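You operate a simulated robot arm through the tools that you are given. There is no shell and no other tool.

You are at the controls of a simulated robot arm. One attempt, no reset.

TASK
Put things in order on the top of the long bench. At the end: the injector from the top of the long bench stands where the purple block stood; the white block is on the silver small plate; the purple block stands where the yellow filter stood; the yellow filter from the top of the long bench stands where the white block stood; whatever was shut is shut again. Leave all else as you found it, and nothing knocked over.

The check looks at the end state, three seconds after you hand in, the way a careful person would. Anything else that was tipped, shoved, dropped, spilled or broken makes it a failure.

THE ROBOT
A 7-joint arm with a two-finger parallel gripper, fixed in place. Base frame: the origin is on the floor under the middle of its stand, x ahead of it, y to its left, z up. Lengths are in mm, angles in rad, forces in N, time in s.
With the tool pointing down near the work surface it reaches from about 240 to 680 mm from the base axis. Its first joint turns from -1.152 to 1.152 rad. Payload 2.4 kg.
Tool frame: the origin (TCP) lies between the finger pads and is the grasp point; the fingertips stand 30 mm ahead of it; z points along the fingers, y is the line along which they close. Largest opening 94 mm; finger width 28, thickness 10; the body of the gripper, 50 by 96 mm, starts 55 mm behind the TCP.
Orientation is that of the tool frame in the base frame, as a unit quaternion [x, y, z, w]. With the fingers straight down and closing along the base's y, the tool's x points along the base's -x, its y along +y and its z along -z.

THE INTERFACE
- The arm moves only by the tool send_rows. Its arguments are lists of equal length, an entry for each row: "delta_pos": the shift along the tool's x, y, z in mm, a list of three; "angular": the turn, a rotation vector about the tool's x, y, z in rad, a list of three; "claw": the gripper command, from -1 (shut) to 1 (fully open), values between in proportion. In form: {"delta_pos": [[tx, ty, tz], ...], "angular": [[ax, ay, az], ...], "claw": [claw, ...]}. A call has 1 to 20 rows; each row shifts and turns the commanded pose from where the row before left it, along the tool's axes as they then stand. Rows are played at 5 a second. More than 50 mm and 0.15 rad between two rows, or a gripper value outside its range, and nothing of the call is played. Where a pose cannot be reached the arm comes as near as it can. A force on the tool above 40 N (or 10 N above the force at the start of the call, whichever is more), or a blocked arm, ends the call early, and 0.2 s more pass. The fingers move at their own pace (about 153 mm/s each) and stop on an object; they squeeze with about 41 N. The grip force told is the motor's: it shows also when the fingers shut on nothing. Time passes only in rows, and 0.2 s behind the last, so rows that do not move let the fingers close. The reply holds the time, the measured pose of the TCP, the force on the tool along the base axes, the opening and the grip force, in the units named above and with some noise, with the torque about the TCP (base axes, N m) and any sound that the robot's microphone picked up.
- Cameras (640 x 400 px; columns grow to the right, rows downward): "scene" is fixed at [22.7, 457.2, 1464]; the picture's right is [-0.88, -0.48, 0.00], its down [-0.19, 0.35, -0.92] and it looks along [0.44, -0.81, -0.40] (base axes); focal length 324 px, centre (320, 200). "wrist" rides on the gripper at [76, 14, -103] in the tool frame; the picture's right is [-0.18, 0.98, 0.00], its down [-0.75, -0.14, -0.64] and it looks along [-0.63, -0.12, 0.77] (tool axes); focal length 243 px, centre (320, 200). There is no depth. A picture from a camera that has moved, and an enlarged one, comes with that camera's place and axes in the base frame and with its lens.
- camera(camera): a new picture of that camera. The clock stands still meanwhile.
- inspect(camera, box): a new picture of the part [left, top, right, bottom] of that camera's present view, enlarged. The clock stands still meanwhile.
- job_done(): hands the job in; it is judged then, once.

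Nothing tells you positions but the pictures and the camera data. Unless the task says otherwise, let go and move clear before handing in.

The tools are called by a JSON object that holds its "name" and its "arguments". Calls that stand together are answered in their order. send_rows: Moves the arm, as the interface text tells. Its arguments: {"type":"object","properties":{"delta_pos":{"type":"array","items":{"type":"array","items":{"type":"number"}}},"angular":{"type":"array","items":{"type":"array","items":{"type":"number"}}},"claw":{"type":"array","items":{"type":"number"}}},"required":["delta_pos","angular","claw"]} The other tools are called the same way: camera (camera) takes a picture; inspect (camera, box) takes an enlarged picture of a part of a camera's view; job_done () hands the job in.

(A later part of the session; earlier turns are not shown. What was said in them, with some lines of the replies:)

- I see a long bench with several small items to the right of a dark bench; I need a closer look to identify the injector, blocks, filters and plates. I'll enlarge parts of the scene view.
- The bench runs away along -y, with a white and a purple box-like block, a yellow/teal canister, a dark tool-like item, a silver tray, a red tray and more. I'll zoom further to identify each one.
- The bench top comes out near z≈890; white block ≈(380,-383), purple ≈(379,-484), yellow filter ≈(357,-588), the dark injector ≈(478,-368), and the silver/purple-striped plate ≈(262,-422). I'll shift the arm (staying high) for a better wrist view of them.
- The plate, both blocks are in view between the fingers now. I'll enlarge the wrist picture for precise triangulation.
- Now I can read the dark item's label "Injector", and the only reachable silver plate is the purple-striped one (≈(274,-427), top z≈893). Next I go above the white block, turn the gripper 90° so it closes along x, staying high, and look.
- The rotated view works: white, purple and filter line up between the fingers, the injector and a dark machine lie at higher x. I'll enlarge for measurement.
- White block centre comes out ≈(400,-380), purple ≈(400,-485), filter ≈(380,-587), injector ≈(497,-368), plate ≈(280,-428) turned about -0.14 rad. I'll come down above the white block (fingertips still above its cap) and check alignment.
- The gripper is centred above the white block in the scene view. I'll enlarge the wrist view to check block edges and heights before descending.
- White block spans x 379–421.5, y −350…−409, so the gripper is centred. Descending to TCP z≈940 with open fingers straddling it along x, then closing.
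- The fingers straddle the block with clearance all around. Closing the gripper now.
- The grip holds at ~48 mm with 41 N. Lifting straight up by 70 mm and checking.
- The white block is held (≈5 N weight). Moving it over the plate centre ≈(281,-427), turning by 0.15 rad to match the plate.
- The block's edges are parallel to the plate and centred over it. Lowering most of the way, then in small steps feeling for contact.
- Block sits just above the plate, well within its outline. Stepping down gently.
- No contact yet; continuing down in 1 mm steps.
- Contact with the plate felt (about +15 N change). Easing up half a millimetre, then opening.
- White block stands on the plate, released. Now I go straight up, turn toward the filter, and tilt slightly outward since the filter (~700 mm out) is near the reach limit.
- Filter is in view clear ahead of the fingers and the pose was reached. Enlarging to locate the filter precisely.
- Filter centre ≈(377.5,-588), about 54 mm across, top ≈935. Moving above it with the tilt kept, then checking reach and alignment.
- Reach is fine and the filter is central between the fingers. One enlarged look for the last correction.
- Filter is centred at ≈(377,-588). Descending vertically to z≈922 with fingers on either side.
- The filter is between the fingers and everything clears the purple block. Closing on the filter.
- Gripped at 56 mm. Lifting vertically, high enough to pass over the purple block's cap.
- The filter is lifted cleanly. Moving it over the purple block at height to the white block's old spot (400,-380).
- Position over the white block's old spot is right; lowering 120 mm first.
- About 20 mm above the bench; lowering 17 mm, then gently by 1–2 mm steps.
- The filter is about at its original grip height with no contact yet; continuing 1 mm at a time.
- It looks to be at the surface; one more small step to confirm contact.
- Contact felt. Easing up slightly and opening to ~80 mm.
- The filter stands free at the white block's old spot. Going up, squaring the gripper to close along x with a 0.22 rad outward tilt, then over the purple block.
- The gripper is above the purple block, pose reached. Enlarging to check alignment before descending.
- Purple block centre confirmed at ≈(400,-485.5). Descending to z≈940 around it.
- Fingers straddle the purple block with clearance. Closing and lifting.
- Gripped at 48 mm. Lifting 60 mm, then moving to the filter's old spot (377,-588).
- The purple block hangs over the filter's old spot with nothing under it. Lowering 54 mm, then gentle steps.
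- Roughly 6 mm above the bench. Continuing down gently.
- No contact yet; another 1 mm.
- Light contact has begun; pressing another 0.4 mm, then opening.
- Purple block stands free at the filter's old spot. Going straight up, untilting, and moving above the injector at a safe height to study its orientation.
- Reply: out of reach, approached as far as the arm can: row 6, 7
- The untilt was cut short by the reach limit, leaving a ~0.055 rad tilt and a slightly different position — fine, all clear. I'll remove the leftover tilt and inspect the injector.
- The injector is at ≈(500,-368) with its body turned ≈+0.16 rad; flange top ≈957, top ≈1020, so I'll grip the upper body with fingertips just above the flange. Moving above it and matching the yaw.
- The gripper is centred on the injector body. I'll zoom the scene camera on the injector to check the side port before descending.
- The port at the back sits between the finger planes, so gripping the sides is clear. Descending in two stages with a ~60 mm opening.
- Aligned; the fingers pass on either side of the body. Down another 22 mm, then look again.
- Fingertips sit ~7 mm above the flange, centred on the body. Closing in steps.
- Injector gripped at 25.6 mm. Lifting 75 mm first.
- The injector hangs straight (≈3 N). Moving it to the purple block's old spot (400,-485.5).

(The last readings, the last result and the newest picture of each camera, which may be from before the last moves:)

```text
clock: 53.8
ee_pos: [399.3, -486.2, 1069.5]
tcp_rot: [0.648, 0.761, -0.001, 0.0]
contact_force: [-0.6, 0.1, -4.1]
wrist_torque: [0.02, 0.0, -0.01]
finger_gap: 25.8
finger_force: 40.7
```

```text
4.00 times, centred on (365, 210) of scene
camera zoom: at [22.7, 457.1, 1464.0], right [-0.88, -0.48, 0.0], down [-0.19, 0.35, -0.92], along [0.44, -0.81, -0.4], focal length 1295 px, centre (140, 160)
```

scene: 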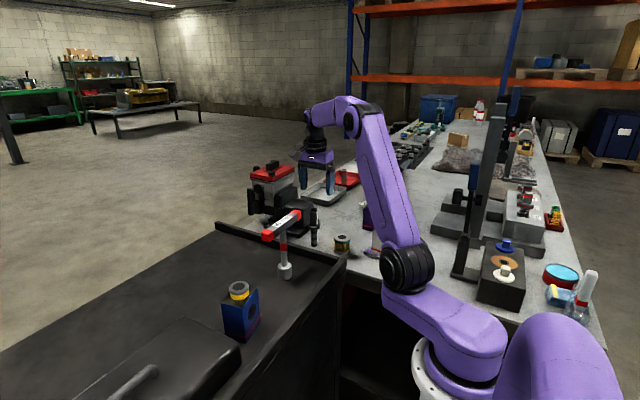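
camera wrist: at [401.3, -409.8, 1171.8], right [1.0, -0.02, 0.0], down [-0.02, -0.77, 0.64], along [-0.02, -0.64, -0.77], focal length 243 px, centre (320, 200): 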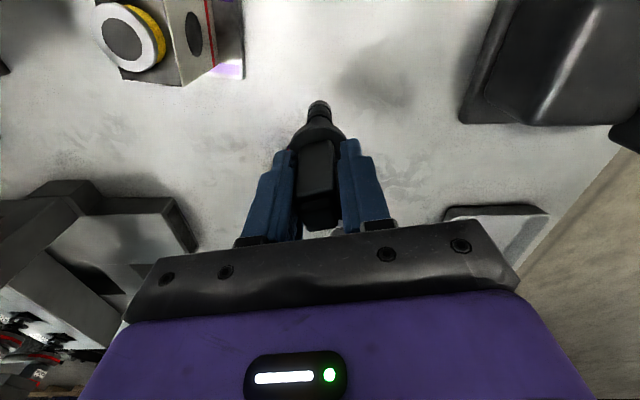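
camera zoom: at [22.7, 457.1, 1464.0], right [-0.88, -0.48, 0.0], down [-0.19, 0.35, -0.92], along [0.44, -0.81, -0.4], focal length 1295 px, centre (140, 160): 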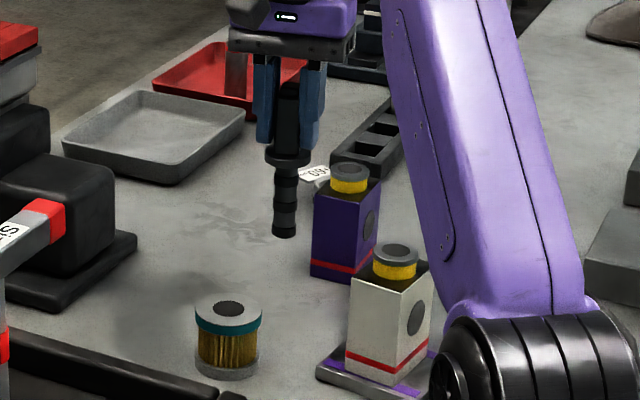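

Positioned over the target. Lowering 68 mm, then feeling for the bench.

{"name": "send_rows", "arguments": {"delta_pos": [[0, 0, 20], [0, 0, 20], [0, 0, 20], [0, 0, 8], [0, 0, 0]], "angular": [[0, 0, 0], [0, 0, 0], [0, 0, 0], [0, 0, 0], [0, 0, 0]], "claw": [-1, -1, -1, -1, -1]}}

{"name": "inspect", "arguments": {"camera": "scene", "box": [330, 190, 390, 250]}}

{"name": "camera", "arguments": {"camera": "wrist"}}

```text
clock: 55.0
ee_pos: [399.5, -486.1, 1001.7]
tcp_rot: [0.648, 0.762, 0.0, 0.0]
contact_force: [0.5, -0.9, -3.6]
wrist_torque: [0.0, 0.04, -0.02]
finger_gap: 25.9
finger_force: 40.8
```

```text
6.67 times, centred on (360, 220) of scene
camera zoom: at [22.7, 457.2, 1464.0], right [-0.88, -0.48, 0.0], down [-0.19, 0.35, -0.92], along [0.44, -0.81, -0.4], focal length 2158 px, centre (53, 67)
```

zoom: 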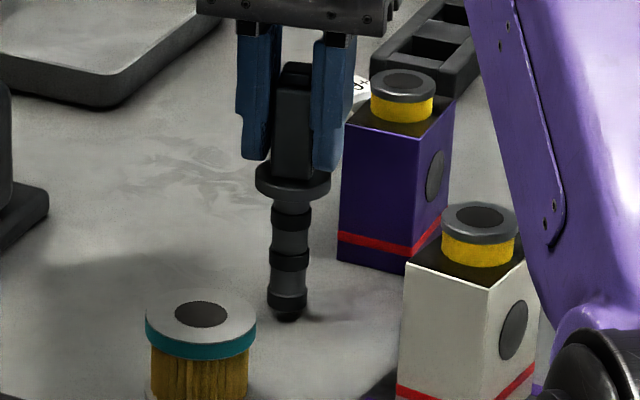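

```text
taken
camera wrist: at [401.6, -409.7, 1103.7], right [1.0, -0.03, 0.0], down [-0.02, -0.77, 0.64], along [-0.02, -0.64, -0.77], focal length 243 px, centre (320, 200)
```

wrist: 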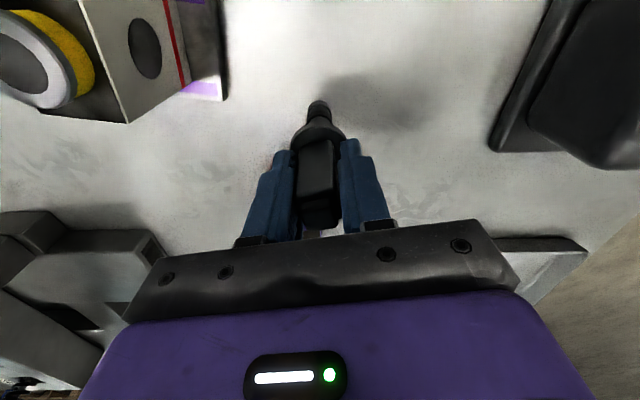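

A few millimetres remain. Stepping down slowly.

{"name": "send_rows", "arguments": {"delta_pos": [[0, 0, 2], [0, 0, 2], [0, 0, 1], [0, 0, 0]], "angular": [[0, 0, 0], [0, 0, 0], [0, 0, 0], [0, 0, 0]], "claw": [-1, -1, -1, -1]}}

```text
clock: 56.0
ee_pos: [400.0, -485.2, 996.4]
tcp_rot: [0.648, 0.762, 0.0, -0.001]
contact_force: [0.6, 0.2, -3.9]
wrist_torque: [0.01, -0.02, 0.05]
finger_gap: 26.1
finger_force: 40.5
```

{"name": "send_rows", "arguments": {"delta_pos": [[0, 0, 1], [0, 0, 0]], "angular": [[0, 0, 0], [0, 0, 0]], "claw": [-1, -1]}}

```text
clock: 56.6
ee_pos: [401.1, -486.6, 996.6]
tcp_rot: [0.647, 0.762, 0.0, 0.0]
contact_force: [-0.5, -0.1, -1.8]
wrist_torque: [0.0, 0.01, -0.01]
finger_gap: 25.8
finger_force: 40.6
```

Contact is probably just beginning; another 0.7 mm step to confirm.

{"name": "send_rows", "arguments": {"delta_pos": [[0, 0, 0.7], [0, 0, 0]], "angular": [[0, 0, 0], [0, 0, 0]], "claw": [-1, -1]}}

```text
clock: 57.2
ee_pos: [400.6, -486.7, 995.3]
tcp_rot: [0.648, 0.762, 0.0, 0.001]
contact_force: [-0.7, 0.1, -2.1]
wrist_torque: [0.0, 0.02, 0.0]
finger_gap: 26.0
finger_force: 40.3
```

{"name": "send_rows", "arguments": {"delta_pos": [[0, 0, 0.7], [0, 0, 0]], "angular": [[0, 0, 0], [0, 0, 0]], "claw": [-1, -1]}}

{"name": "inspect", "arguments": {"camera": "scene", "box": [335, 210, 375, 250]}}

```text
clock: 57.8
ee_pos: [399.7, -486.5, 994.7]
tcp_rot: [0.647, 0.762, 0.0, 0.0]
contact_force: [-0.5, 0.6, 0.3]
wrist_torque: [0.07, 0.01, 0.04]
finger_gap: 25.8
finger_force: 41.1
```

```text
10.00 times, centred on (355, 230) of scene
camera zoom: at [22.7, 457.2, 1464.0], right [-0.88, -0.48, 0.0], down [-0.19, 0.35, -0.92], along [0.44, -0.81, -0.4], focal length 3237 px, centre (-30, -100)
```

zoom: 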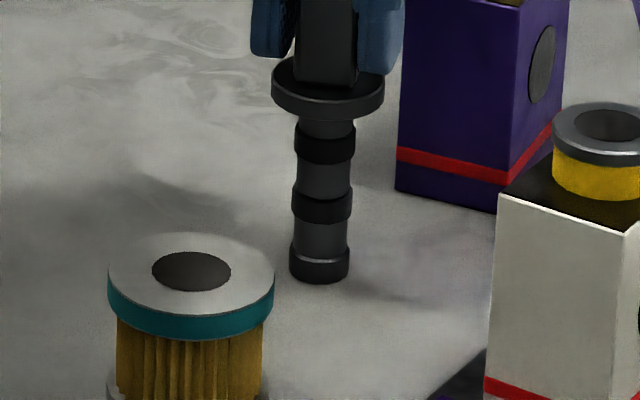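

Contact confirmed (weight is taken by the bench and the injector stands upright). Opening the gripper gradually.

{"name": "send_rows", "arguments": {"delta_pos": [[0, 0, 0.3], [0, 0, 0], [0, 0, 0], [0, 0, 0], [0, 0, 0], [0, 0, 0], [0, 0, 0], [0, 0, 0]], "angular": [[0, 0, 0], [0, 0, 0], [0, 0, 0], [0, 0, 0], [0, 0, 0], [0, 0, 0], [0, 0, 0], [0, 0, 0]], "claw": [-1, -1, -0.42, -0.38, -0.3, -0.1, 0.28, 0.28]}}

{"name": "inspect", "arguments": {"camera": "scene", "box": [330, 190, 390, 250]}}

{"name": "camera", "arguments": {"camera": "wrist"}}

```text
clock: 59.6
ee_pos: [399.3, -487.1, 994.2]
tcp_rot: [0.648, 0.762, 0.0, 0.0]
contact_force: [0.4, -0.1, -0.3]
wrist_torque: [0.0, 0.0, -0.01]
finger_gap: 60.1
finger_force: 0.1
```

```text
6.67 times, centred on (360, 220) of scene
camera zoom: at [22.7, 457.2, 1464.0], right [-0.88, -0.48, 0.0], down [-0.19, 0.35, -0.92], along [0.44, -0.81, -0.4], focal length 2158 px, centre (53, 67)
```

zoom: 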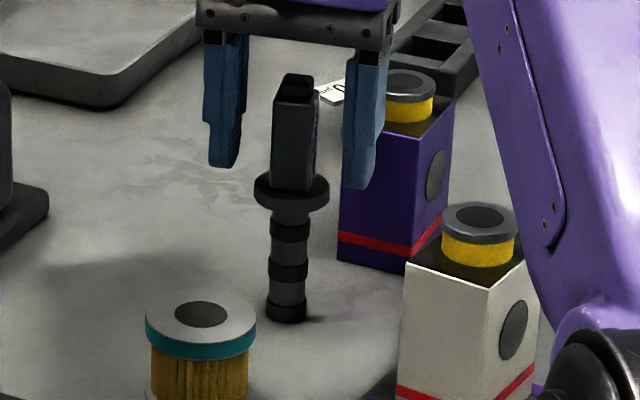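

```text
taken
camera wrist: at [401.7, -409.6, 1096.4], right [1.0, -0.03, 0.0], down [-0.02, -0.77, 0.64], along [-0.02, -0.64, -0.77], focal length 243 px, centre (320, 200)
```

wrist: 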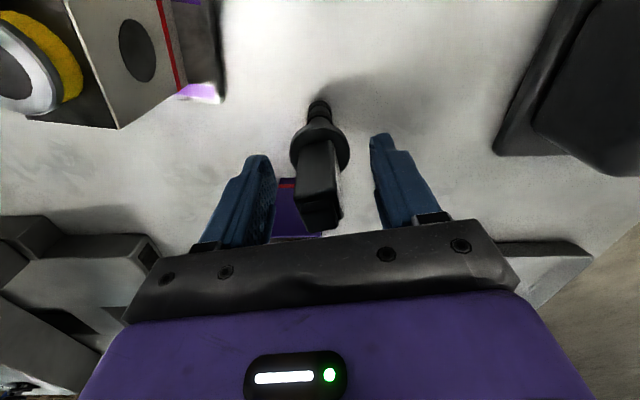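

The injector stands free and upright. Backing straight up and checking the whole result.

{"name": "send_rows", "arguments": {"delta_pos": [[0, 0, -15], [0, 0, -30], [0, 0, -40], [0, 0, -45], [0, 0, -45], [0, 0, 0], [0, 0, 0]], "angular": [[0, 0, 0], [0, 0, 0], [0, 0, 0], [0, 0, 0], [0, 0, 0], [0, 0, 0], [0, 0, 0]], "claw": [0.28, 0.28, 0.28, 0.28, 0.28, 0.28, 0.28]}}

{"name": "camera", "arguments": {"camera": "wrist"}}

{"name": "camera", "arguments": {"camera": "scene"}}

{"name": "inspect", "arguments": {"camera": "scene", "box": [300, 180, 420, 270]}}

```text
clock: 61.2
ee_pos: [401.4, -486.2, 1169.3]
tcp_rot: [0.648, 0.762, -0.001, -0.001]
contact_force: [-0.1, 0.4, -0.6]
wrist_torque: [0.0, -0.01, 0.0]
finger_gap: 60.3
finger_force: 0.0
```

```text
taken
camera wrist: at [401.8, -409.3, 1270.9], right [1.0, -0.03, 0.0], down [-0.02, -0.77, 0.64], along [-0.02, -0.64, -0.77], focal length 243 px, centre (320, 200)
```

wrist: 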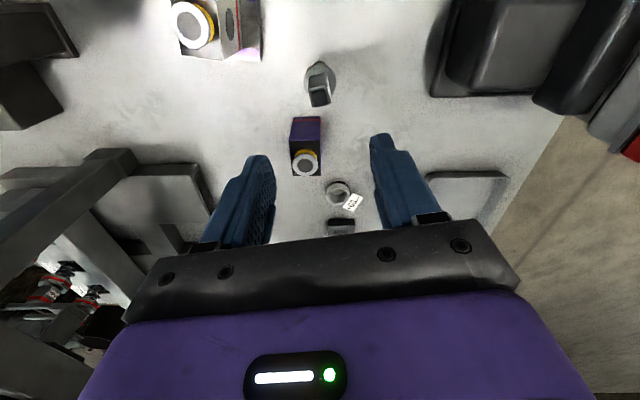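

```text
taken
```

scene: 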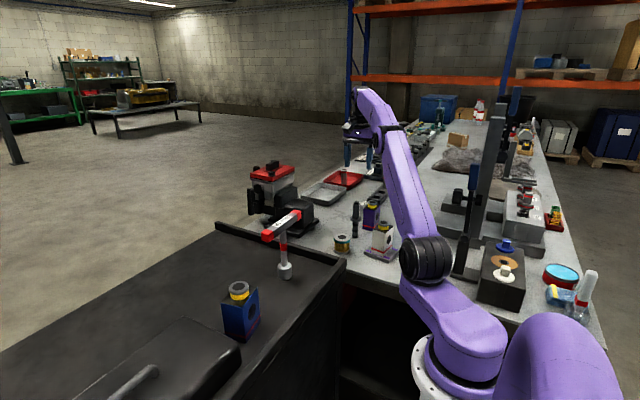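

```text
4.44 times, centred on (360, 225) of scene
camera zoom: at [22.7, 457.2, 1464.0], right [-0.88, -0.48, 0.0], down [-0.19, 0.35, -0.92], along [0.44, -0.81, -0.4], focal length 1438 px, centre (142, 89)
```

zoom: 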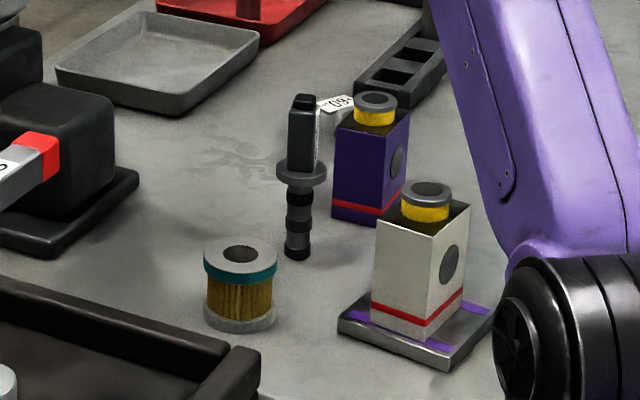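

All four items are in place and upright: white block on the silver plate, filter at the white block's old spot, injector at the purple block's old spot, purple block at the filter's old spot. Nothing was opened, nothing else moved, and the gripper is empty and clear, so I hand in.

{"name": "job_done", "arguments": {}}

```text
The job is handed in.
```

I put all four items where the task asked, and each was standing upright in the last pictures. I've handed the job in, but the result hasn't come back.

| Item | Where it is now | Approx. position (x, y, mm) |
|---|---|---|
| White block | On the silver small plate, turned to match it | 281, -428 |
| Yellow filter | Where the white block stood | 401, -381 |
| Purple block | Where the yellow filter stood | 377, -588 |
| Injector | Where the purple block stood | 400, -486 |

- **Which plate:** I took the "silver small plate" to be the silver one with purple stripes. The only other silver piece I saw on the bench was the tray, and at about 1,000 mm away the arm can't reach it.
- **Accuracy:** the positions come from the camera pictures and the arm's own readings, so expect them to be within a few millimetres.
- **Everything else:** nothing needed opening, so there was nothing to shut again. I saw no sign that anything else was touched or knocked over. The gripper is empty and well above the bench.
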